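You operate a simulated robot arm through the tools that you are given. There is no shell and no other tool. Be economical: measure what you need, move in short steps, check, and stop when the job is done.

The job below is to be done with a simulated two-armed robot. You get a single attempt, and the scene is never put back.

## Task
Put the clove bottle on the liquid bench. Then take the large green-ringed beaker on the filling bench top and put it away on the beakers shelf top. Then lift the sonic bath lid open. Do these in the order given. Set down upright: clove bottle, large green-ringed beaker.

Only the result counts: the job must be done as asked and must still hold three seconds after the hand-in. Knocking over, shifting, dropping, spilling or breaking anything else fails it. Lids that push on must go on centred and level and be pressed home; caps that screw on are set level and turned clockwise until they are tight.

## Robot
Two 7-joint arms with two-finger parallel grippers on one trunk, on a base that drives. Base frame: it is fixed to the floor where the robot stands at the start and does not move with it; the origin is under the middle of the robot, x ahead of it, y to its left, z up. Readings come in m, degrees, newtons and seconds.
The left shoulder is at the start at [0.07, 0.187, 1.065], the right one opposite. With the tool pointing down near the work surface each hand reaches from about 0.32 to 0.8 m from the robot's upright axis, wherever it stands, measured 20 degrees to its own side. Places, roughly: beakers shelf top [3.3, 1.2, 1.6]; liquid bench [1, 1.5, 0.8]; sonic bath lid [0.6, 3.7, 1.1]. Payload 3.91 kg a hand.
The tool frame of a hand sits at the grasp point between the pads (the TCP): z along the fingers, y along the line on which they close. The tips reach 0.03 m beyond it. The gripper opens to 0.11 m. The fingers are 0.02 m wide and 0.01 m thick; the gripper's body (0.048 by 0.112 m) begins 0.055 m behind the TCP.
Orientation is that of the tool frame in the base frame, as a unit quaternion [w, x, y, z]. With the fingers straight down and closing along the base's y, the tool's x points along the base's -x, its y along +y and its z along -z.

## Interface
- The arms move only by the tool send_rows. It takes "left_rows", "right_rows" or both (then of equal length, played together; a hand with none holds still); each is a list of rows, each a list of 7 numbers: the shift along the tool's x, y, z in m, then the turn, a rotation vector about the tool's x, y, z in degrees, then the finger opening in m, from 0 to 0.11. In form: [[dx, dy, dz, wx, wy, wz, claw], ...]. A call has 1 to 10 rows; each row is the pose to reach, as a shift and turn from the pose commanded when the call began, along the tool's axes at that moment. A row lasts 0.2 s, in which the tool goes at most 0.05 m and 8.6 degrees; a call with a longer step from one row to the next is refused whole, and so is a gripper value outside its range. Where a pose cannot be reached the arm comes as near as it can. A force on the tool above 40 N (or 10 N above the force at the start of the call, whichever is more), or a blocked arm, ends the call early, and 0.2 s more pass. Each finger travels about 0.072 m/s and halts on what it meets, pressing with about 38 N; the grip force reading is that of the motor and also rises with nothing between the fingers. The clock runs only during rows and for 0.2 s after the last one: add rows that repeat a pose to give the fingers time. The reply holds the time, the measured pose of the TCP, the force on the tool along the base axes, the opening and the grip force, in the units named above and with some noise, with the torque about the TCP (base axes, N m) and any sound that the robot's microphone picked up, and new pictures: "pictures" is both (left out), scene, wrist or none (wrist: the cameras of the hands that moved).
- Cameras (640 x 400 px; columns grow to the right, rows downward): "scene" is now at [0.1266, -0.0188, 1.2774]; the picture's right is [-0.24, -0.97, 0.00], its down [-0.69, 0.17, -0.71] and it looks along [0.69, -0.17, -0.71] (base axes); focal length 259 px, centre (320, 200). "left" rides on the left gripper at [0.072, -0.017, -0.103] in its tool frame; the picture's right is [0.23, 0.97, 0.00], its down [-0.76, 0.18, -0.62] and it looks along [-0.61, 0.14, 0.78] (tool axes); focal length 222 px, centre (320, 200). "right" rides on the right gripper at [0.072, 0.017, -0.103] in its tool frame; the picture's right is [-0.23, 0.97, 0.00], its down [-0.76, -0.18, -0.62] and it looks along [-0.61, -0.14, 0.78] (tool axes); focal length 222 px, centre (320, 200). There is no depth. A picture from a camera that has moved, and an enlarged one, comes with that camera's place and axes in the base frame and with its lens.
- lift_body(by): slides the trunk up (or, below 0, down) by that many m; the arms and the scene camera ride with it, the base frame stays. It gives what a move gives, with no picture.
- steer(legs): drives the robot by 1 to 6 legs, each [ahead, turn to the left] in m and degrees, along the robot's own axes; the way and the turn of a leg run together, so that a leg with both is an arc; at most 1.5 m and 180 degrees a leg. The arms and the cameras ride along, it lands a little off, and it stops where it bumps. It gives what a move gives, and a new picture of the scene camera.
- aim_head(pan, tilt): turns the head with the scene camera to pan (to the left, within 86 degrees either way) and tilt (down, from -29 to 69), counted from straight ahead of the robot. It gives what a move gives, and a new picture of the scene camera.
- enlarge(camera, box): a new picture of the part [left, top, right, bottom] of that camera's present view, enlarged. No time passes.
- job_done(): hands the job in; it is judged then, once.

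Go step by step. Nothing tells you exact positions but the pictures and the camera data: compare them with the known pose of the tool, close in by small moves and look again before you grip or let go. The budget is 165 turns and 260 pictures, counting those below and the enlarged ones. Unless the task says otherwise, let go and move clear before handing in.

The tools are called after ">>>" as a command line: name --argument value ..., lists and objects as JSON in quotes. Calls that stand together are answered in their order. send_rows: Moves the arms, as the interface text tells. Its arguments: {"type":"object","properties":{"left_rows":{"type":"array","items":{"type":"array","items":{"type":"number"}}},"right_rows":{"type":"array","items":{"type":"array","items":{"type":"number"}}},"pictures":{"type":"string","enum":["both","scene","wrist","none"]}},"required":[]} The other tools are called the same way: lift_body (by) slides the trunk up or down; steer (legs) drives the base; aim_head (pan, tilt) turns the head that bears the scene camera; enlarge (camera, box) takes an enlarged picture of a part of a camera's view; job_done () hands the job in.

At the start:

```text
time: 0.0
left_position: [0.6147, 0.1542, 0.9768]
left_ee_rot: [-0.001, 0.001, 1.0, 0.0]
left_contact_force: [-0.1, 0.5, 1.3]
left_moment: [0.02, 0.0, 0.01]
left_width: 0.1098
left_finger_force: 0.1
right_position: [0.5657, -0.3164, 0.9323]
right_ee_rot: [-0.001, 0.0, 1.0, 0.0]
right_contact_force: [0.7, 0.8, 0.4]
right_moment: [-0.01, -0.02, -0.01]
right_width: 0.11
right_finger_force: 0.1
trunk travel left (down, up): [-0.575, 0.365]
robot x, y, heading: [-0.0016, 0.0003, -0.2]
head pan, tilt: [-13.8, 45.0]
```

scene: 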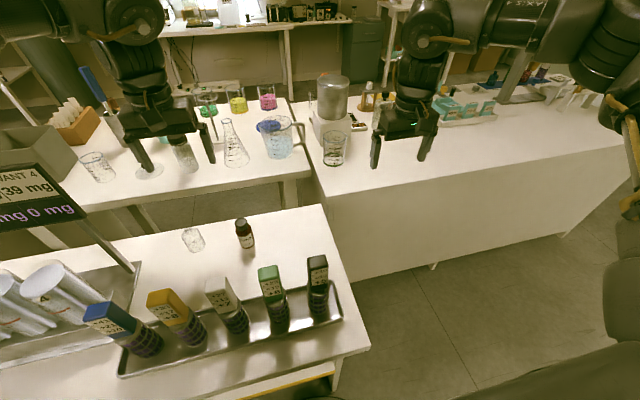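
right: 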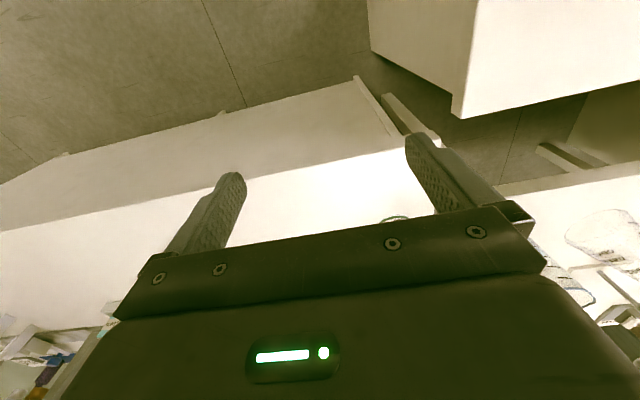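
left: 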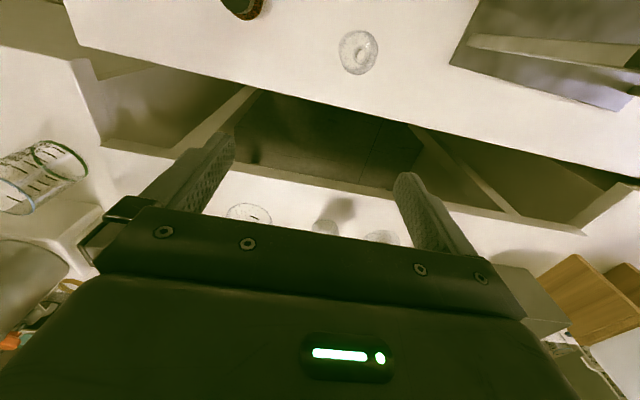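

I see a near bench with bottles in a tray and a small brown bottle, and further benches with glassware. I look closer first to read labels.

>>> enlarge --camera "scene" --box '[170, 200, 350, 340]'

>>> enlarge --camera "scene" --box '[60, 60, 380, 200]'

>>> enlarge --camera "scene" --box '[340, 40, 640, 200]'

>>> aim_head --pan 60 --tilt 30

```text
2.86 times, centred on (260, 270) of scene
camera zoom: at [0.1266, -0.0188, 1.2774], right [-0.24, -0.97, 0.0], down [-0.69, 0.17, -0.71], along [0.69, -0.17, -0.71], focal length 740 px, centre (491, 0)
```

zoom: 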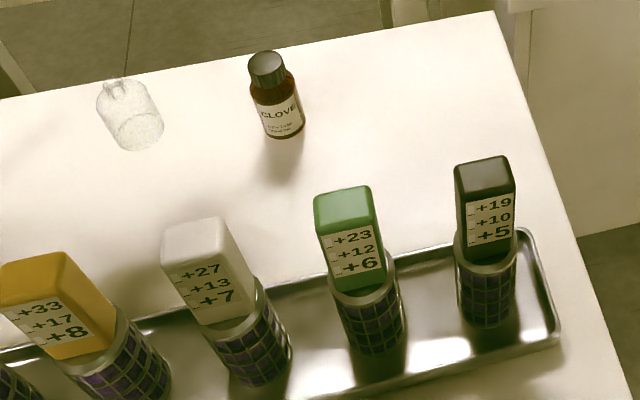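

```text
2.00 times, centred on (220, 130) of scene
camera zoom: at [0.1266, -0.0188, 1.2774], right [-0.24, -0.97, 0.0], down [-0.69, 0.17, -0.71], along [0.69, -0.17, -0.71], focal length 518 px, centre (520, 340)
```

zoom: 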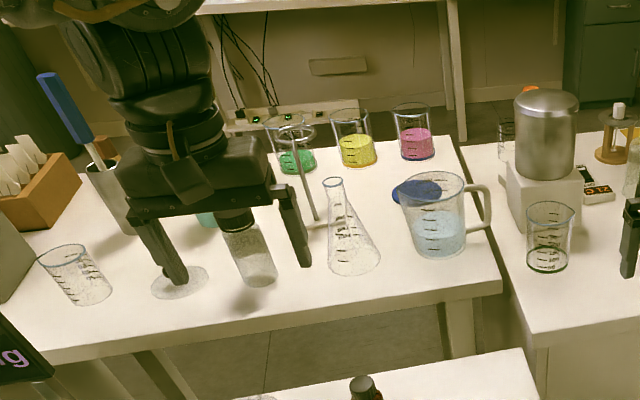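

```text
2.13 times, centred on (490, 120) of scene
camera zoom: at [0.1266, -0.0188, 1.2774], right [-0.24, -0.97, 0.0], down [-0.69, 0.17, -0.71], along [0.69, -0.17, -0.71], focal length 552 px, centre (-43, 371)
```

zoom: 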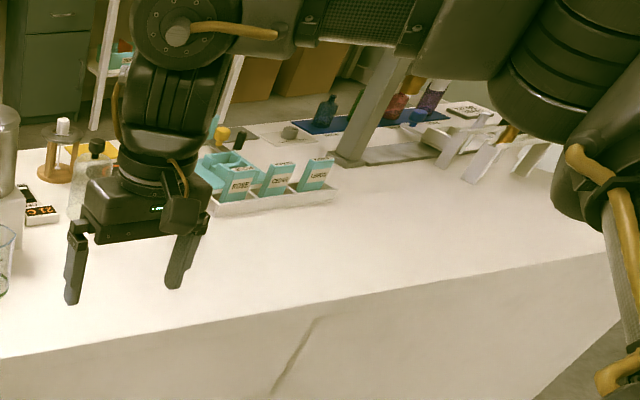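

```text
time: 1.5
left_position: [0.6145, 0.1535, 0.9759]
left_ee_rot: [0.0, -0.001, 1.0, 0.0]
left_contact_force: [-0.2, 0.6, -0.1]
left_moment: [-0.01, 0.01, 0.0]
left_width: 0.1099
left_finger_force: 0.1
right_position: [0.5661, -0.3166, 0.9332]
right_ee_rot: [0.001, 0.0, 1.0, 0.0]
right_contact_force: [0.0, -0.1, 0.6]
right_moment: [0.01, 0.03, 0.01]
right_width: 0.1099
right_finger_force: 0.1
trunk travel left (down, up): [-0.575, 0.365]
robot x, y, heading: [-0.0021, -0.0012, -0.0]
head pan, tilt: [60.0, 30.0]
camera scene: at [0.093, 0.0789, 1.3], right [0.87, -0.5, 0.0], down [-0.25, -0.43, -0.87], along [0.43, 0.75, -0.5], focal length 259 px, centre (320, 200)
```

scene: 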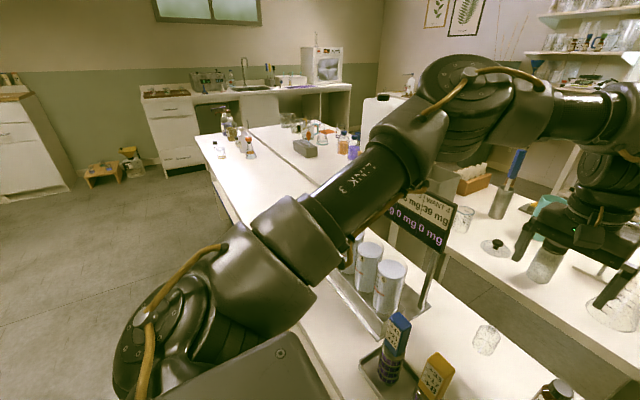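

The clove bottle stands at about (0.52, 0.065) on the near bench. I move the left hand above it and look.

>>> send_rows --left_rows '[[0.03, -0.03, 0, 0, 0, 0, 0.08], [0.06, -0.06, 0, 0, 0, 0, 0.08], [0.092, -0.089, 0, 0, 0, 0, 0.08]]' --pictures "wrist"

>>> aim_head --pan 0 --tilt 50

```text
time: 2.3
left_position: [0.5216, 0.0603, 0.975]
left_ee_rot: [0.0, 0.0, 1.0, 0.0]
left_contact_force: [0.4, 1.2, -0.1]
left_moment: [0.02, -0.03, -0.01]
left_width: 0.08
left_finger_force: 0.0
right_position: [0.5668, -0.3166, 0.9327]
right_ee_rot: [0.0, 0.0, 1.0, 0.0]
right_contact_force: [1.0, 0.7, 0.2]
right_moment: [-0.02, -0.02, 0.0]
right_width: 0.11
right_finger_force: 0.2
trunk travel left (down, up): [-0.575, 0.365]
robot x, y, heading: [0.0002, 0.0012, 0.0]
head pan, tilt: [60.0, 30.0]
camera left: at [0.45, 0.0434, 1.0775], right [-0.23, 0.97, 0.0], down [0.76, 0.18, 0.62], along [0.61, 0.14, -0.78], focal length 222 px, centre (320, 200)
```

left: 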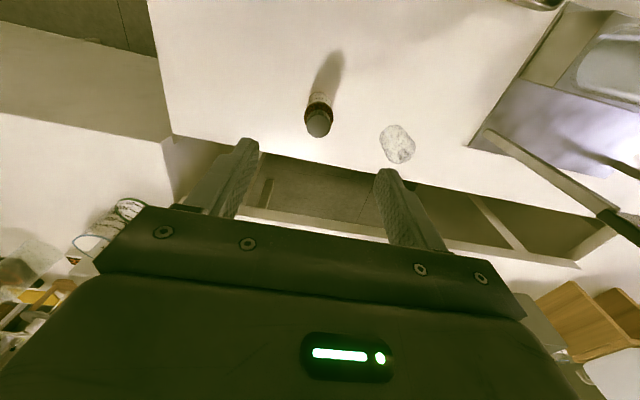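

```text
time: 3.6
left_position: [0.5237, 0.062, 0.974]
left_ee_rot: [0.0, 0.0, 1.0, 0.0]
left_contact_force: [-0.3, -0.3, -0.7]
left_moment: [0.0, 0.01, 0.01]
left_width: 0.0802
left_finger_force: 0.1
right_position: [0.5673, -0.3166, 0.9326]
right_ee_rot: [0.0, 0.0, 1.0, 0.0]
right_contact_force: [-0.6, 0.1, 0.4]
right_moment: [0.01, -0.01, -0.01]
right_width: 0.1103
right_finger_force: 0.0
trunk travel left (down, up): [-0.575, 0.365]
robot x, y, heading: [0.0009, 0.0007, -0.1]
head pan, tilt: [0.0, 50.0]
camera scene: at [0.1247, 0.0007, 1.2705], right [0.0, -1.0, 0.0], down [-0.77, 0.0, -0.64], along [0.64, 0.0, -0.77], focal length 259 px, centre (320, 200)
```

scene: 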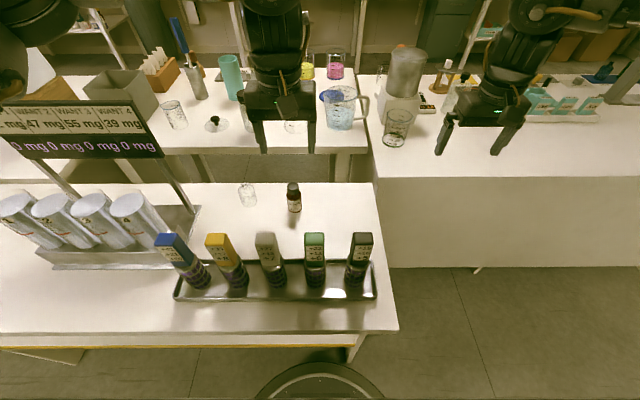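

The bottle is at about (0.532, 0.063), its top near z 0.84. I lower the hand partway and check.

>>> send_rows --left_rows '[[-0.009, 0.001, 0.04, 0, 0, 0, 0.08], [-0.009, 0.001, 0.08, 0, 0, 0, 0.08], [-0.009, 0.001, 0.095, 0, 0, 0, 0.08]]'

```text
time: 4.4
left_position: [0.5309, 0.0611, 0.8822]
left_ee_rot: [0.0, 0.0, 1.0, 0.0]
left_contact_force: [0.5, -1.1, -0.3]
left_moment: [0.04, 0.01, -0.01]
left_width: 0.08
left_finger_force: 0.1
right_position: [0.5674, -0.3154, 0.9332]
right_ee_rot: [-0.001, -0.001, 1.0, 0.0]
right_contact_force: [-0.2, -0.7, -0.3]
right_moment: [0.03, 0.0, -0.03]
right_width: 0.1099
right_finger_force: 0.1
trunk travel left (down, up): [-0.575, 0.365]
robot x, y, heading: [0.0012, 0.0019, 0.1]
head pan, tilt: [0.0, 50.0]
camera scene: at [0.1248, 0.0005, 1.2705], right [0.0, -1.0, 0.0], down [-0.77, 0.0, -0.64], along [0.64, 0.0, -0.77], focal length 259 px, centre (320, 200)
camera left: at [0.459, 0.0445, 0.9849], right [-0.23, 0.97, 0.0], down [0.76, 0.18, 0.62], along [0.61, 0.14, -0.78], focal length 222 px, centre (320, 200)
```

scene: 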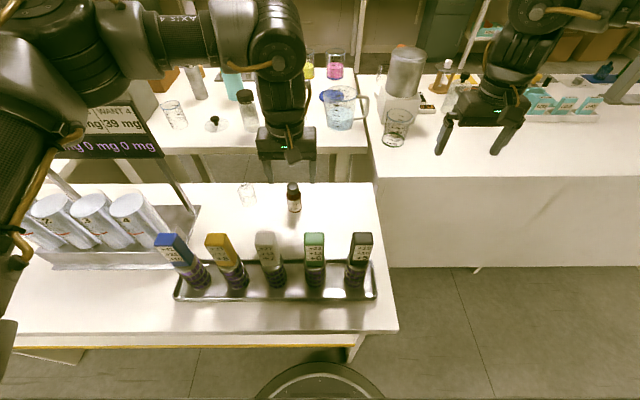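
left: 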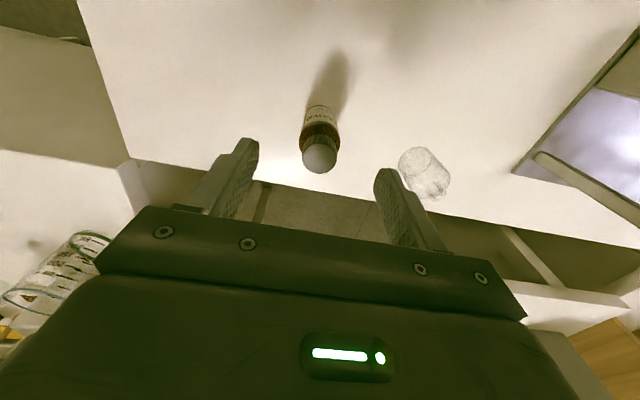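

The bottle is centred between the fingers. I descend and close.

>>> send_rows --left_rows '[[-0.004, 0, 0.04, 0, 0, 0, 0.08], [-0.004, 0, 0.075, 0, 0, 0, 0.08], [-0.004, 0, 0.09, 0, 0, 0, 0.08], [-0.004, 0, 0.09, 0, 0, 0, 0.05], [-0.004, 0, 0.09, 0, 0, 0, 0.02], [-0.004, 0, 0.09, 0, 0, 0, 0.02], [-0.004, 0, 0.09, 0, 0, 0, 0.02]]'

```text
time: 6.0
left_position: [0.5347, 0.0646, 0.7925]
left_ee_rot: [0.0, -0.001, 1.0, 0.0]
left_contact_force: [0.0, 0.2, 0.3]
left_moment: [0.03, 0.01, 0.03]
left_width: 0.0358
left_finger_force: 37.7
right_position: [0.5665, -0.3157, 0.933]
right_ee_rot: [0.0, 0.001, 1.0, 0.0]
right_contact_force: [0.1, 0.1, 0.4]
right_moment: [-0.02, -0.01, 0.03]
right_width: 0.11
right_finger_force: 0.0
trunk travel left (down, up): [-0.575, 0.365]
robot x, y, heading: [-0.0018, -0.0052, 0.2]
head pan, tilt: [0.0, 50.0]
camera scene: at [0.1247, 0.0006, 1.2705], right [0.0, -1.0, 0.0], down [-0.77, 0.0, -0.64], along [0.64, 0.0, -0.77], focal length 259 px, centre (320, 200)
camera left: at [0.4632, 0.0471, 0.8956], right [-0.23, 0.97, 0.0], down [0.76, 0.18, 0.62], along [0.61, 0.14, -0.78], focal length 222 px, centre (320, 200)
```

scene: 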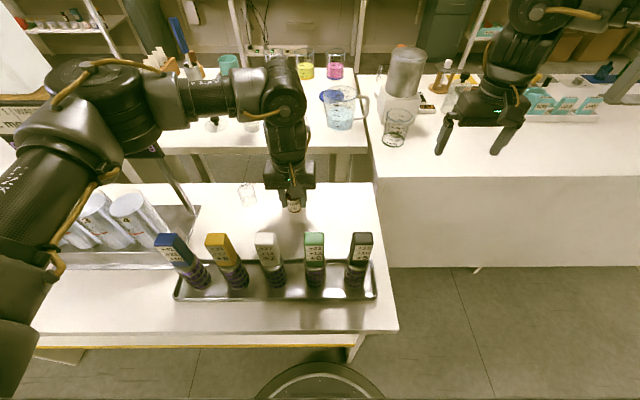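
left: 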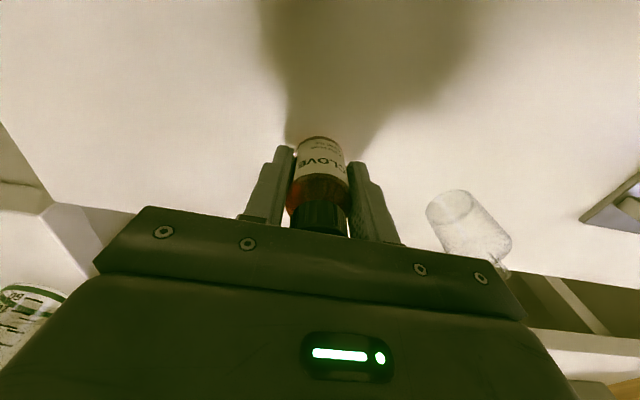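

Gripped at 36 mm. I lift well clear of the tall tray bottles and pull both arms in.

>>> send_rows --left_rows '[[0, 0, -0.04, 0, 0, 0, 0.02], [0, 0, -0.08, 0, 0, 0, 0.02], [0, 0, -0.12, 0, 0, 0, 0.02], [0, 0, -0.16, 0, 0, 0, 0.02], [0, 0, -0.2, 0, 0, 0, 0.02], [0, 0, -0.24, 0, 0, 0, 0.02], [0, 0, -0.28, 0, 0, 0, 0.02], [0.04, 0.02, -0.28, 0, 0, 0, 0.02], [0.08, 0.04, -0.28, 0, 0, 0, 0.02], [0.12, 0.06, -0.28, 0, 0, 0, 0.02]]' --right_rows '[[0, 0, -0.03, 0, 0, 0, 0.11], [0, 0, -0.06, 0, 0, 0, 0.11], [0, 0, -0.09, 0, 0, 0, 0.11], [0, 0, -0.12, 0, 0, 0, 0.11], [0, 0, -0.15, 0, 0, 0, 0.11], [0.03, 0, -0.15, 0, 0, 0, 0.11], [0.06, 0, -0.15, 0, 0, 0, 0.11], [0.09, 0, -0.15, 0, 0, 0, 0.11], [0.12, 0, -0.15, 0, 0, 0, 0.11], [0.15, 0, -0.15, 0, 0, 0, 0.11]]'

>>> aim_head --pan 86 --tilt 25

>>> aim_head --pan -60 --tilt 25

>>> aim_head --pan 0 --tilt 15

```text
time: 8.2
left_position: [0.452, 0.12, 1.0935]
left_ee_rot: [0.0, 0.001, 1.0, 0.0]
left_contact_force: [-0.3, 0.1, -2.6]
left_moment: [-0.05, 0.03, -0.01]
left_width: 0.0359
left_finger_force: 38.2
left hand out of reach, approached as far as the arm can: row 9, 10
right_position: [0.4161, -0.3167, 1.084]
right_ee_rot: [0.0, 0.001, 1.0, 0.001]
right_contact_force: [-0.3, 0.3, -0.1]
right_moment: [-0.01, 0.02, -0.02]
right_width: 0.1102
right_finger_force: 0.0
trunk travel left (down, up): [-0.575, 0.365]
robot x, y, heading: [0.0009, 0.0025, 0.3]
head pan, tilt: [0.0, 50.0]
camera scene: at [0.1228, 0.0003, 1.2707], right [0.0, -1.0, 0.0], down [-0.77, 0.0, -0.64], along [0.64, 0.0, -0.77], focal length 259 px, centre (320, 200)
camera right: at [0.3416, -0.2998, 1.188], right [0.23, 0.97, 0.0], down [0.76, -0.18, 0.62], along [0.61, -0.14, -0.78], focal length 222 px, centre (320, 200)
camera left: at [0.3805, 0.1022, 1.1958], right [-0.23, 0.97, 0.0], down [0.76, 0.18, 0.62], along [0.61, 0.14, -0.78], focal length 222 px, centre (320, 200)
```

scene: 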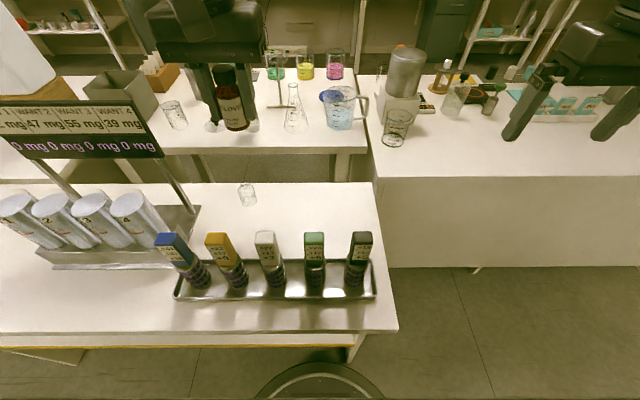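
right: 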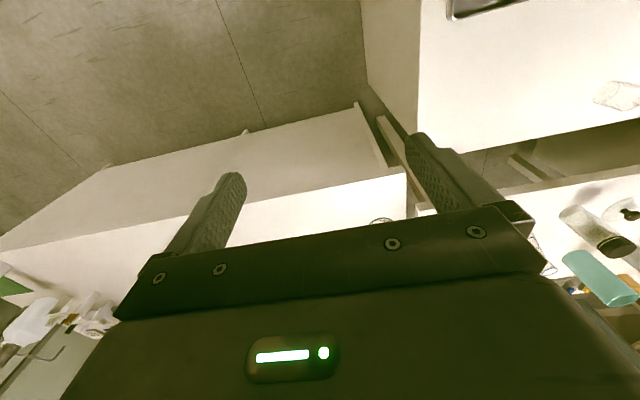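
left: 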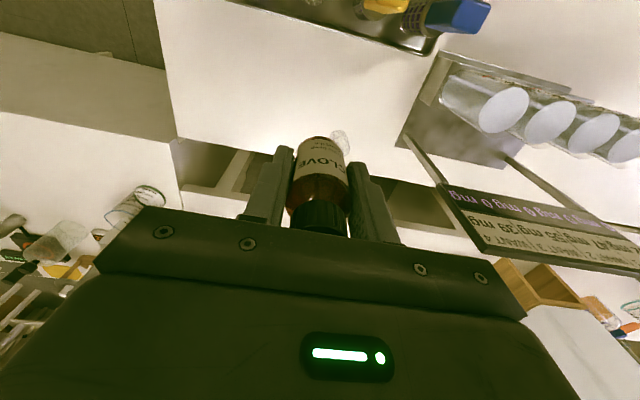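

```text
time: 9.8
left_position: [0.4547, 0.1197, 1.0908]
left_ee_rot: [-0.001, 0.0, 1.0, -0.001]
left_contact_force: [0.3, 0.5, -1.1]
left_moment: [0.02, 0.01, -0.02]
left_width: 0.0358
left_finger_force: 38.1
right_position: [0.4181, -0.3163, 1.0831]
right_ee_rot: [0.001, 0.0, 1.0, 0.0]
right_contact_force: [0.0, 0.3, -0.2]
right_moment: [-0.01, 0.0, -0.02]
right_width: 0.11
right_finger_force: 0.0
trunk travel left (down, up): [-0.575, 0.365]
robot x, y, heading: [-0.0018, -0.001, -0.0]
head pan, tilt: [85.9, 25.0]
camera scene: at [0.0543, 0.0926, 1.308], right [1.0, -0.07, 0.0], down [-0.03, -0.42, -0.91], along [0.06, 0.9, -0.42], focal length 259 px, centre (320, 200)
```

scene: 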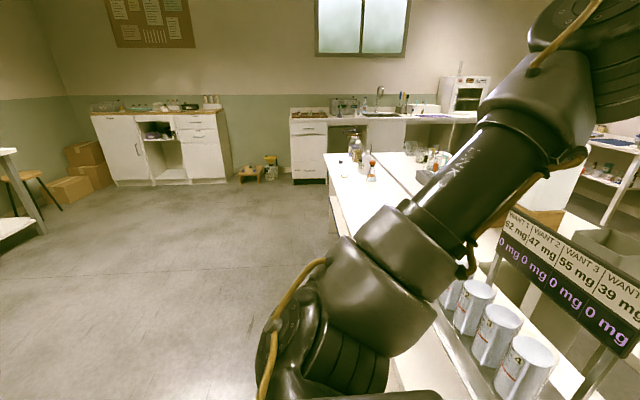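

```text
time: 12.1
left_position: [0.4542, 0.1189, 1.091]
left_ee_rot: [0.0, 0.0, 1.0, -0.001]
left_contact_force: [-0.1, -0.2, -1.2]
left_moment: [0.0, -0.02, -0.02]
left_width: 0.0356
left_finger_force: 38.0
right_position: [0.4185, -0.315, 1.0841]
right_ee_rot: [0.001, 0.001, 1.0, 0.0]
right_contact_force: [0.3, -0.4, 0.3]
right_moment: [0.02, 0.02, 0.03]
right_width: 0.1101
right_finger_force: 0.0
trunk travel left (down, up): [-0.575, 0.365]
robot x, y, heading: [0.0012, 0.0029, 0.1]
head pan, tilt: [-60.0, 25.0]
camera scene: at [0.0938, -0.0791, 1.308], right [-0.87, -0.5, 0.0], down [-0.21, 0.37, -0.91], along [0.45, -0.78, -0.42], focal length 259 px, centre (320, 200)
```

scene: 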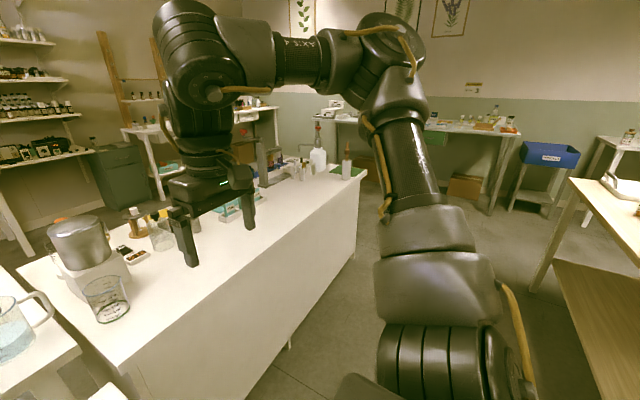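

```text
time: 13.4
left_position: [0.4548, 0.1196, 1.0918]
left_ee_rot: [0.0, 0.0, 1.0, 0.0]
left_contact_force: [0.0, 0.1, -1.2]
left_moment: [-0.01, -0.03, 0.03]
left_width: 0.0355
left_finger_force: 37.8
right_position: [0.4174, -0.316, 1.0833]
right_ee_rot: [0.0, 0.0, 1.0, 0.0]
right_contact_force: [-0.6, -0.4, -0.3]
right_moment: [0.02, 0.02, 0.02]
right_width: 0.1098
right_finger_force: 0.0
trunk travel left (down, up): [-0.575, 0.365]
robot x, y, heading: [-0.0016, 0.0014, 0.2]
head pan, tilt: [0.0, 15.0]
camera scene: at [0.1411, 0.0005, 1.3242], right [0.0, -1.0, 0.0], down [-0.26, 0.0, -0.97], along [0.97, 0.0, -0.26], focal length 259 px, centre (320, 200)
```

scene: 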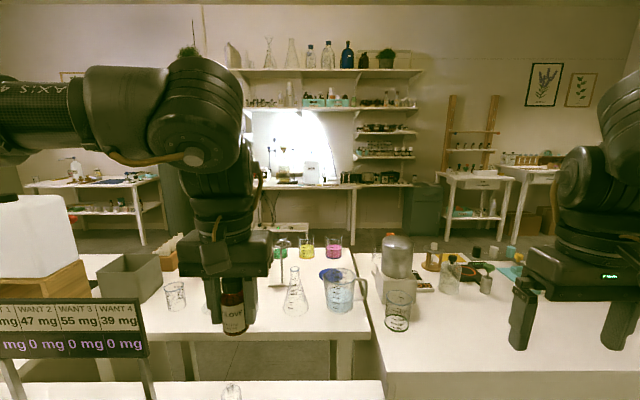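

The bottle is held. The open floor lies to the left, so I back up, turn and drive along to stand in front of the liquid bench.

>>> steer --legs '[[-0.5, 0], [0, 90], [1.3, 0], [0, -90]]'

>>> aim_head --pan 0 --tilt 45

```text
time: 30.1
left_position: [-0.0299, 1.3932, 1.0915]
left_ee_rot: [0.0, 0.015, 1.0, 0.0]
left_contact_force: [0.7, 0.4, -1.3]
left_moment: [0.0, 0.01, -0.02]
left_width: 0.0359
left_finger_force: 38.1
right_position: [-0.0788, 0.9587, 1.0836]
right_ee_rot: [-0.001, 0.014, 1.0, 0.0]
right_contact_force: [0.1, 0.0, 0.1]
right_moment: [0.0, 0.0, 0.03]
right_width: 0.1099
right_finger_force: 0.1
trunk travel left (down, up): [-0.575, 0.365]
robot x, y, heading: [-0.485, 1.2819, -1.6]
head pan, tilt: [0.0, 15.0]
camera scene: at [-0.3465, 1.2822, 1.3242], right [-0.03, -1.0, 0.0], down [-0.26, 0.01, -0.97], along [0.97, -0.03, -0.26], focal length 259 px, centre (320, 200)
```

scene: 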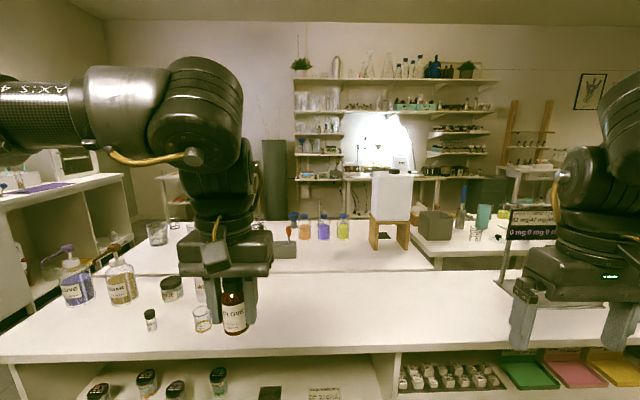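

```text
time: 31.0
left_position: [-0.0298, 1.3909, 1.0923]
left_ee_rot: [0.0, 0.015, 1.0, 0.0]
left_contact_force: [-0.1, -0.3, -1.5]
left_moment: [-0.02, 0.04, 0.04]
left_width: 0.0354
left_finger_force: 38.5
right_position: [-0.0793, 0.9583, 1.083]
right_ee_rot: [0.0, 0.015, 1.0, 0.0]
right_contact_force: [0.1, 0.7, -1.0]
right_moment: [-0.03, 0.01, 0.0]
right_width: 0.1098
right_finger_force: 0.0
trunk travel left (down, up): [-0.575, 0.365]
robot x, y, heading: [-0.4883, 1.2882, -1.7]
head pan, tilt: [0.0, 45.0]
camera scene: at [-0.3585, 1.2827, 1.2775], right [-0.03, -1.0, 0.0], down [-0.71, 0.02, -0.71], along [0.71, -0.02, -0.71], focal length 259 px, centre (320, 200)
```

scene: 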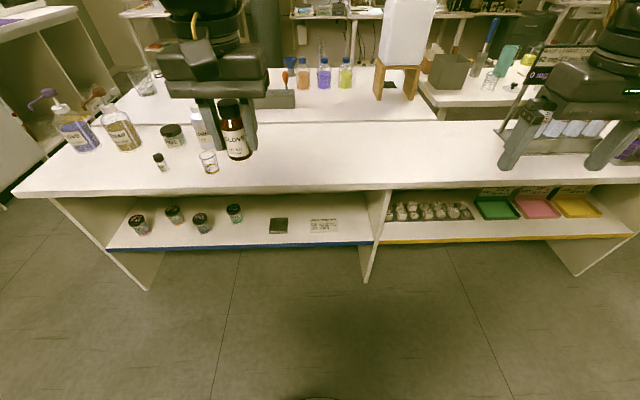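

I see a front table with blue and yellow lower-shelf edges and another bench behind it. I must learn which is the liquid bench, so I enlarge.

>>> enlarge --camera "scene" --box '[10, 60, 370, 285]'

>>> enlarge --camera "scene" --box '[250, 0, 640, 240]'

>>> enlarge --camera "scene" --box '[250, 205, 350, 245]'

```text
1.78 times, centred on (190, 172) of scene
camera zoom: at [-0.3585, 1.2827, 1.2775], right [-0.03, -1.0, 0.0], down [-0.71, 0.02, -0.71], along [0.71, -0.02, -0.71], focal length 460 px, centre (551, 249)
```

zoom: 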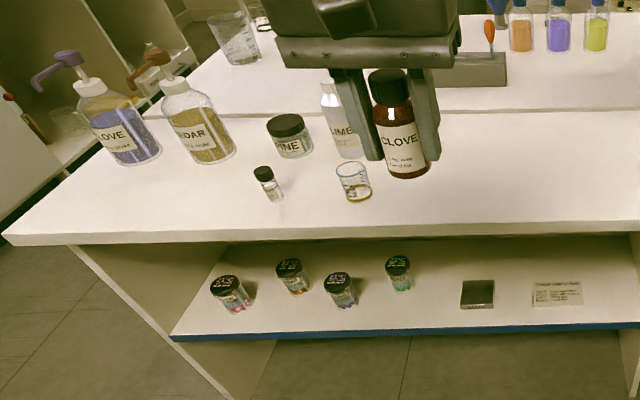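

```text
1.64 times, centred on (445, 120) of scene
camera zoom: at [-0.3585, 1.2827, 1.2775], right [-0.03, -1.0, 0.0], down [-0.71, 0.02, -0.71], along [0.71, -0.02, -0.71], focal length 425 px, centre (115, 331)
```

zoom: 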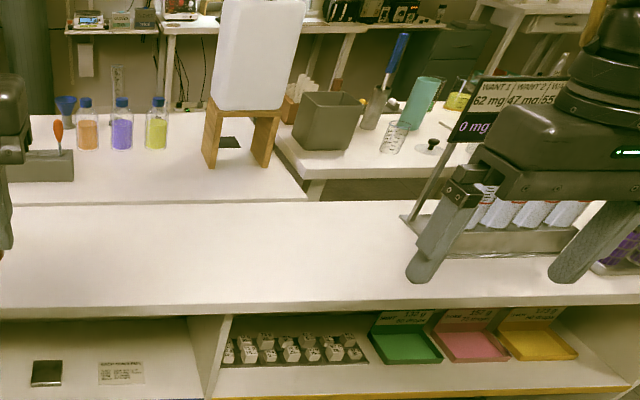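

```text
6.40 times, centred on (300, 225) of scene
camera zoom: at [-0.3585, 1.2827, 1.2775], right [-0.03, -1.0, 0.0], down [-0.71, 0.02, -0.71], along [0.71, -0.02, -0.71], focal length 1657 px, centre (448, 40)
```

zoom: 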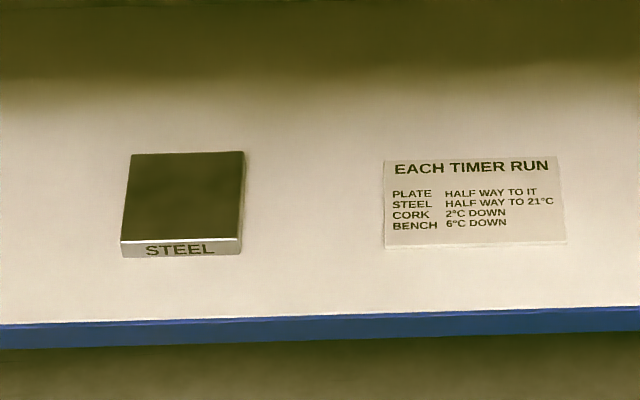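

The rear bench (x≈0.62–1.29, y≈0.77–2.15, centre about (0.96, 1.47)) matches the liquid bench. I aim for the free front strip of it near (0.70, 1.13), so I shift right and drive up to the front table.

>>> steer --legs '[[0, -88.4], [0.23, 0], [0, 90], [0.44, 0]]'

```text
time: 42.5
left_position: [0.4175, 1.1347, 1.0913]
left_ee_rot: [0.0, 0.024, 1.0, -0.001]
left_contact_force: [0.4, 0.2, -1.0]
left_moment: [-0.02, 0.01, -0.03]
left_width: 0.0355
left_finger_force: 37.8
right_position: [0.3602, 0.7013, 1.0846]
right_ee_rot: [-0.001, 0.024, 1.0, 0.001]
right_contact_force: [0.1, -0.2, -0.3]
right_moment: [0.0, 0.01, 0.04]
right_width: 0.11
right_finger_force: 0.2
trunk travel left (down, up): [-0.575, 0.365]
robot x, y, heading: [-0.0399, 1.0366, -2.7]
head pan, tilt: [0.0, 45.0]
camera scene: at [0.087, 1.0309, 1.2774], right [-0.05, -1.0, 0.0], down [-0.71, 0.03, -0.71], along [0.71, -0.03, -0.71], focal length 259 px, centre (320, 200)
```

scene: 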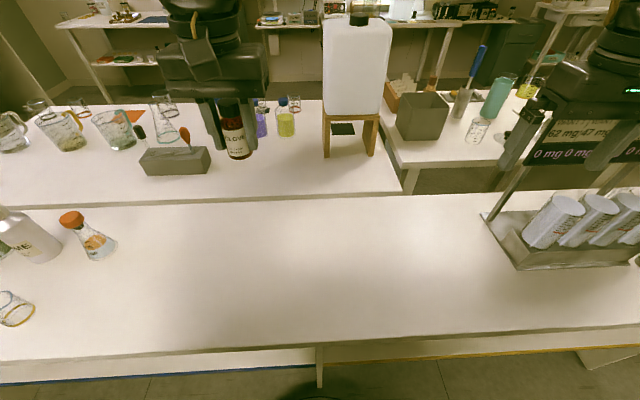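

The free strip on the rear bench between the block (y>1.36) and the carboy stand (y<0.97) is clear. I reach out at height.

>>> send_rows --left_rows '[[-0.04, 0.004, 0, 0, 0, 0, 0.02], [-0.08, 0.008, 0, 0, 0, 0, 0.02], [-0.12, 0.012, 0, 0, 0, 0, 0.02], [-0.16, 0.016, 0, 0, 0, 0, 0.02], [-0.2, 0.02, 0, 0, 0, 0, 0.02], [-0.24, 0.024, 0.03, 0, 0, 0, 0.02], [-0.265, 0.028, 0.07, 0, 0, 0, 0.02], [-0.275, 0.028, 0.11, 0, 0, 0, 0.02], [-0.275, 0.028, 0.15, 0, 0, 0, 0.02], [-0.275, 0.028, 0.19, 0, 0, 0, 0.02]]'

```text
refused: row 6 steps farther than a row can; nothing moved
```

>>> send_rows --left_rows '[[-0.045, 0.004, 0, 0, 0, 0, 0.02], [-0.09, 0.008, 0, 0, 0, 0, 0.02], [-0.135, 0.012, 0, 0, 0, 0, 0.02], [-0.18, 0.016, 0, 0, 0, 0, 0.02], [-0.22, 0.02, 0, 0, 0, 0, 0.02], [-0.25, 0.024, 0.03, 0, 0, 0, 0.02], [-0.275, 0.028, 0.07, 0, 0, 0, 0.02], [-0.275, 0.028, 0.11, 0, 0, 0, 0.02], [-0.275, 0.028, 0.15, 0, 0, 0, 0.02], [-0.275, 0.028, 0.19, 0, 0, 0, 0.02]]'

```text
time: 44.7
left_position: [0.6427, 1.1322, 0.9212]
left_ee_rot: [0.0, 0.024, 1.0, 0.0]
left_contact_force: [-0.4, 0.1, 0.2]
left_moment: [-0.05, 0.02, 0.02]
left_width: 0.0354
left_finger_force: 38.2
left hand out of reach, approached as far as the arm can: row 4, 5, 6, 7, 8, 9, 10
right_position: [0.3608, 0.7023, 1.0844]
right_ee_rot: [-0.002, 0.024, 1.0, 0.0]
right_contact_force: [-0.3, 0.0, -0.1]
right_moment: [0.0, -0.02, -0.02]
right_width: 0.11
right_finger_force: 0.0
trunk travel left (down, up): [-0.575, 0.365]
robot x, y, heading: [-0.0389, 1.0383, -2.4]
head pan, tilt: [0.0, 45.0]
camera scene: at [0.0871, 1.0315, 1.2774], right [-0.05, -1.0, 0.0], down [-0.71, 0.03, -0.71], along [0.71, -0.03, -0.71], focal length 259 px, centre (320, 200)
camera left: at [0.5703, 1.1172, 1.0239], right [-0.18, 0.98, 0.0], down [0.77, 0.14, 0.62], along [0.61, 0.11, -0.78], focal length 222 px, centre (320, 200)
```

scene: 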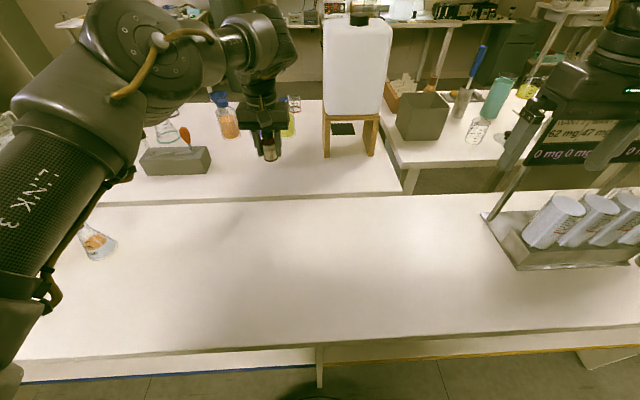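
left: 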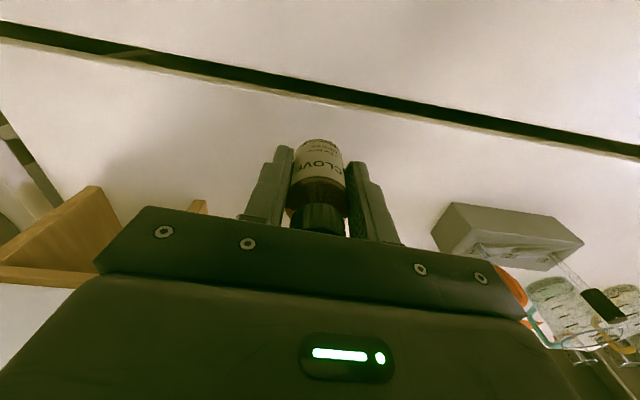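

The arm falls short at this height; I drive 5 cm closer (to the distance the robot had at the start) before lowering.

>>> steer --legs '[[0.05, 0]]'

```text
time: 45.6
left_position: [0.6944, 1.1274, 0.9196]
left_ee_rot: [-0.002, 0.024, 1.0, 0.001]
left_contact_force: [-0.4, 0.6, -1.1]
left_moment: [0.01, 0.05, 0.0]
left_width: 0.0356
left_finger_force: 38.0
right_position: [0.4121, 0.7, 1.0827]
right_ee_rot: [-0.002, 0.024, 1.0, 0.0]
right_contact_force: [0.9, -0.9, -0.3]
right_moment: [0.0, 0.06, -0.02]
right_width: 0.11
right_finger_force: 0.1
trunk travel left (down, up): [-0.575, 0.365]
robot x, y, heading: [0.0073, 1.0349, -2.5]
head pan, tilt: [0.0, 45.0]
camera scene: at [0.14, 1.0289, 1.2771], right [-0.04, -1.0, 0.0], down [-0.71, 0.03, -0.71], along [0.7, -0.03, -0.71], focal length 259 px, centre (320, 200)
```

scene: 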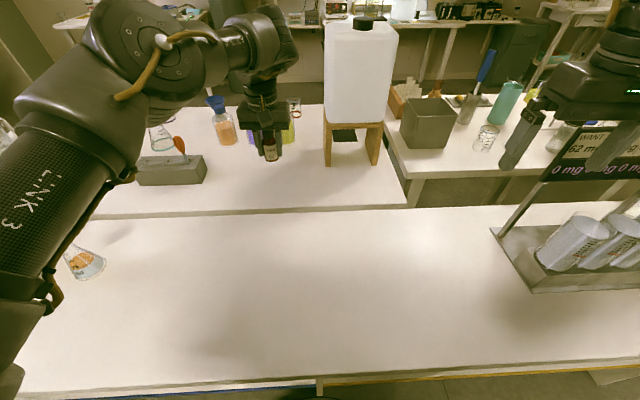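

Now above the rear bench; I lower in steps.

>>> send_rows --left_rows '[[0, 0, 0.03, 0, 0, 0, 0.02], [0, 0, 0.06, 0, 0, 0, 0.02]]'

```text
time: 46.2
left_position: [0.6933, 1.1225, 0.8596]
left_ee_rot: [-0.001, 0.026, 1.0, 0.002]
left_contact_force: [-0.1, 0.4, 0.3]
left_moment: [-0.02, 0.01, 0.0]
left_width: 0.0356
left_finger_force: 38.2
right_position: [0.4101, 0.6946, 1.0812]
right_ee_rot: [0.0, 0.026, 1.0, 0.002]
right_contact_force: [0.9, 0.8, -0.3]
right_moment: [0.04, 0.02, -0.02]
right_width: 0.11
right_finger_force: 0.0
trunk travel left (down, up): [-0.575, 0.365]
robot x, y, heading: [0.0081, 1.0361, -2.7]
head pan, tilt: [0.0, 45.0]
camera scene: at [0.1382, 1.0243, 1.2773], right [-0.05, -1.0, 0.0], down [-0.71, 0.04, -0.71], along [0.71, -0.03, -0.71], focal length 259 px, centre (320, 200)
camera left: at [0.6199, 1.1083, 0.9637], right [-0.18, 0.98, 0.0], down [0.77, 0.14, 0.62], along [0.61, 0.11, -0.78], focal length 222 px, centre (320, 200)
```

scene: 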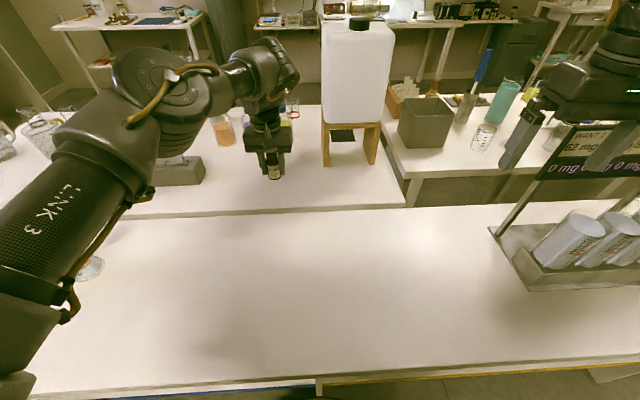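
left: 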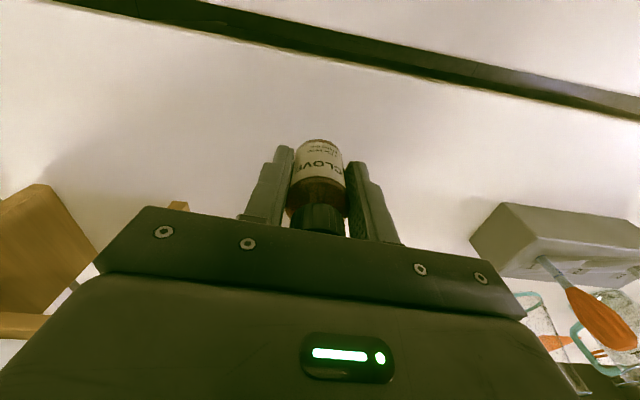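

Position (0.693, 1.122) is well inside the bench. I lower toward contact.

>>> send_rows --left_rows '[[0, 0, 0.03, 0, 0, 0, 0.02], [0, 0, 0.055, 0, 0, 0, 0.02], [0, 0, 0.06, 0, 0, 0, 0.02], [0, 0, 0.063, 0, 0, 0, 0.02], [0, 0, 0.066, 0, 0, 0, 0.02]]'

```text
time: 47.4
left_position: [0.6936, 1.1294, 0.7934]
left_ee_rot: [0.0, 0.023, 1.0, 0.0]
left_contact_force: [-0.6, 0.0, -0.9]
left_moment: [0.02, 0.01, 0.02]
left_width: 0.0354
left_finger_force: 37.7
right_position: [0.4099, 0.7004, 1.0836]
right_ee_rot: [-0.001, 0.025, 1.0, 0.0]
right_contact_force: [0.2, -0.6, 0.1]
right_moment: [-0.03, -0.01, 0.01]
right_width: 0.1098
right_finger_force: 0.1
trunk travel left (down, up): [-0.575, 0.365]
robot x, y, heading: [0.0049, 1.0318, -2.5]
head pan, tilt: [0.0, 45.0]
camera scene: at [0.137, 1.0298, 1.2774], right [-0.04, -1.0, 0.0], down [-0.71, 0.03, -0.71], along [0.71, -0.03, -0.71], focal length 259 px, centre (320, 200)
camera left: at [0.6205, 1.1156, 0.8965], right [-0.18, 0.98, 0.0], down [0.77, 0.14, 0.62], along [0.61, 0.11, -0.78], focal length 222 px, centre (320, 200)
```

scene: 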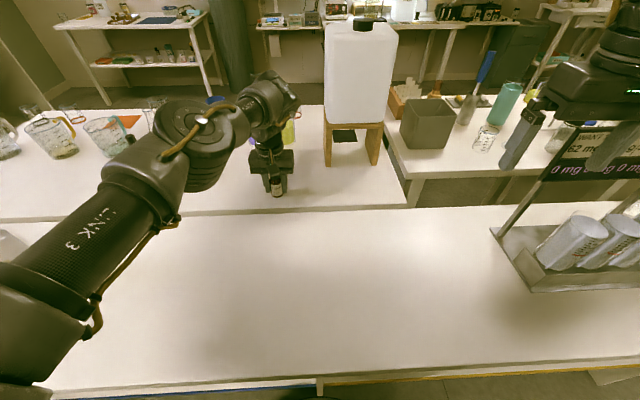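
left: 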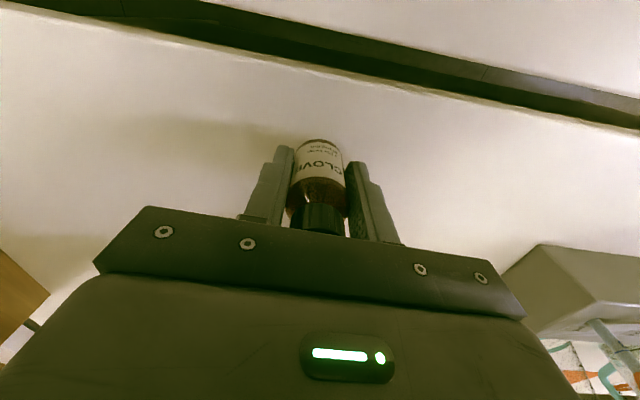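

No contact yet; I continue in 2 mm steps.

>>> send_rows --left_rows '[[0, 0, 0.002, 0, 0, 0, 0.02], [0, 0, 0.004, 0, 0, 0, 0.02], [0, 0, 0.006, 0, 0, 0, 0.02]]' --pictures "wrist"

>>> enlarge --camera "scene" --box '[230, 130, 330, 210]'

```text
time: 48.2
left_position: [0.692, 1.1292, 0.7922]
left_ee_rot: [0.003, 0.023, 1.0, 0.001]
left_contact_force: [7.7, 2.3, 23.6]
left_moment: [0.07, -0.33, -0.08]
left_width: 0.0357
left_finger_force: 38.7
right_position: [0.4088, 0.6994, 1.0843]
right_ee_rot: [0.001, 0.024, 1.0, 0.0]
right_contact_force: [-0.6, -0.2, -0.3]
right_moment: [-0.01, 0.0, -0.04]
right_width: 0.11
right_finger_force: 0.0
trunk travel left (down, up): [-0.575, 0.365]
robot x, y, heading: [0.0087, 1.0304, -2.7]
head pan, tilt: [0.0, 45.0]
camera left: at [0.6194, 1.1152, 0.8952], right [-0.18, 0.98, 0.0], down [0.77, 0.14, 0.63], along [0.62, 0.11, -0.78], focal length 222 px, centre (320, 200)
```

left: 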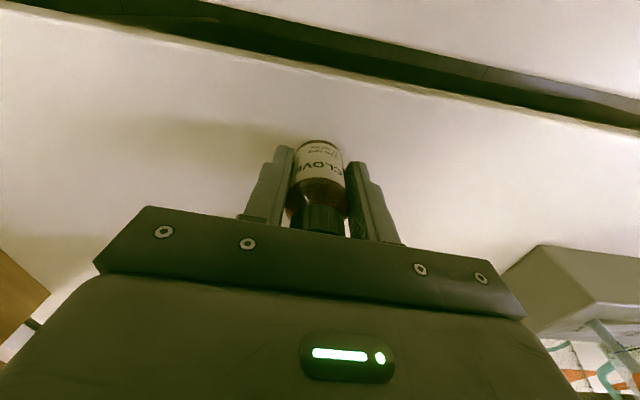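

```text
5.00 times, centred on (280, 170) of scene
camera zoom: at [0.1346, 1.029, 1.2781], right [-0.04, -1.0, 0.0], down [-0.7, 0.03, -0.71], along [0.71, -0.03, -0.71], focal length 1294 px, centre (520, 350)
```

zoom: 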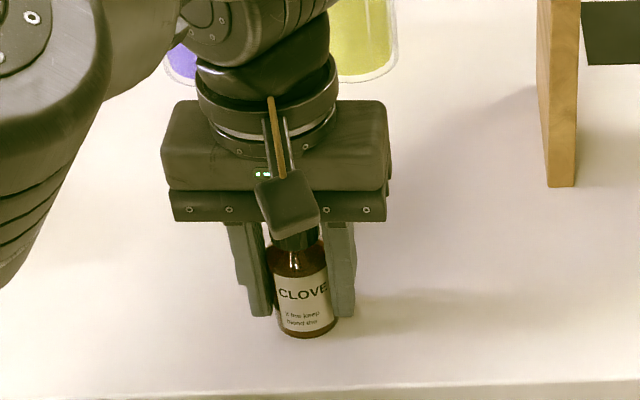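

Contact (24 N). I relieve the push, open the fingers and rise.

>>> send_rows --left_rows '[[0, 0, -0.004, 0, 0, 0, 0.02], [0, 0, -0.004, 0, 0, 0, 0.045], [0, 0, -0.004, 0, 0, 0, 0.07], [0, 0, -0.004, 0, 0, 0, 0.07], [0, 0, -0.004, 0, 0, 0, 0.07], [0, 0, -0.03, 0, 0, 0, 0.07], [0, 0, -0.07, 0, 0, 0, 0.07], [0, 0, -0.11, 0, 0, 0, 0.07]]'

```text
time: 50.0
left_position: [0.691, 1.1278, 0.8991]
left_ee_rot: [0.001, 0.023, 1.0, 0.0]
left_contact_force: [-0.2, 0.5, 0.0]
left_moment: [0.0, -0.01, -0.01]
left_width: 0.0701
left_finger_force: 0.1
right_position: [0.4093, 0.6989, 1.0838]
right_ee_rot: [0.0, 0.023, 1.0, 0.001]
right_contact_force: [0.0, 0.3, 0.1]
right_moment: [0.0, 0.02, 0.01]
right_width: 0.1098
right_finger_force: 0.1
trunk travel left (down, up): [-0.575, 0.365]
robot x, y, heading: [0.0083, 1.0338, -2.7]
head pan, tilt: [0.0, 45.0]
camera scene: at [0.136, 1.0289, 1.2775], right [-0.04, -1.0, 0.0], down [-0.71, 0.03, -0.71], along [0.71, -0.03, -0.71], focal length 259 px, centre (320, 200)
camera left: at [0.6189, 1.1138, 1.0029], right [-0.18, 0.98, 0.0], down [0.77, 0.14, 0.62], along [0.61, 0.11, -0.78], focal length 222 px, centre (320, 200)
```

scene: 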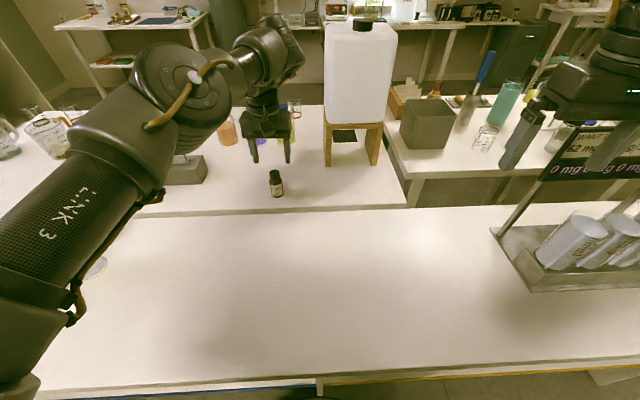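
left: 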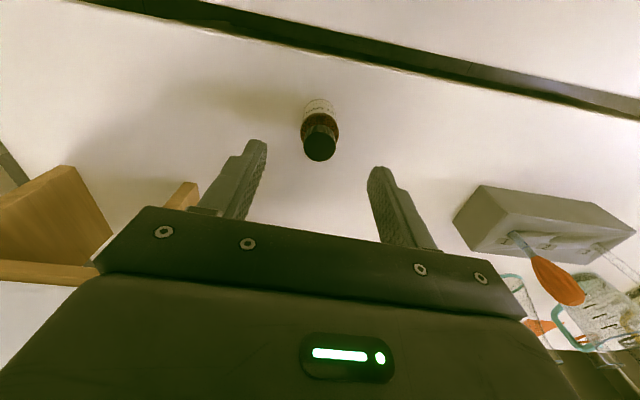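

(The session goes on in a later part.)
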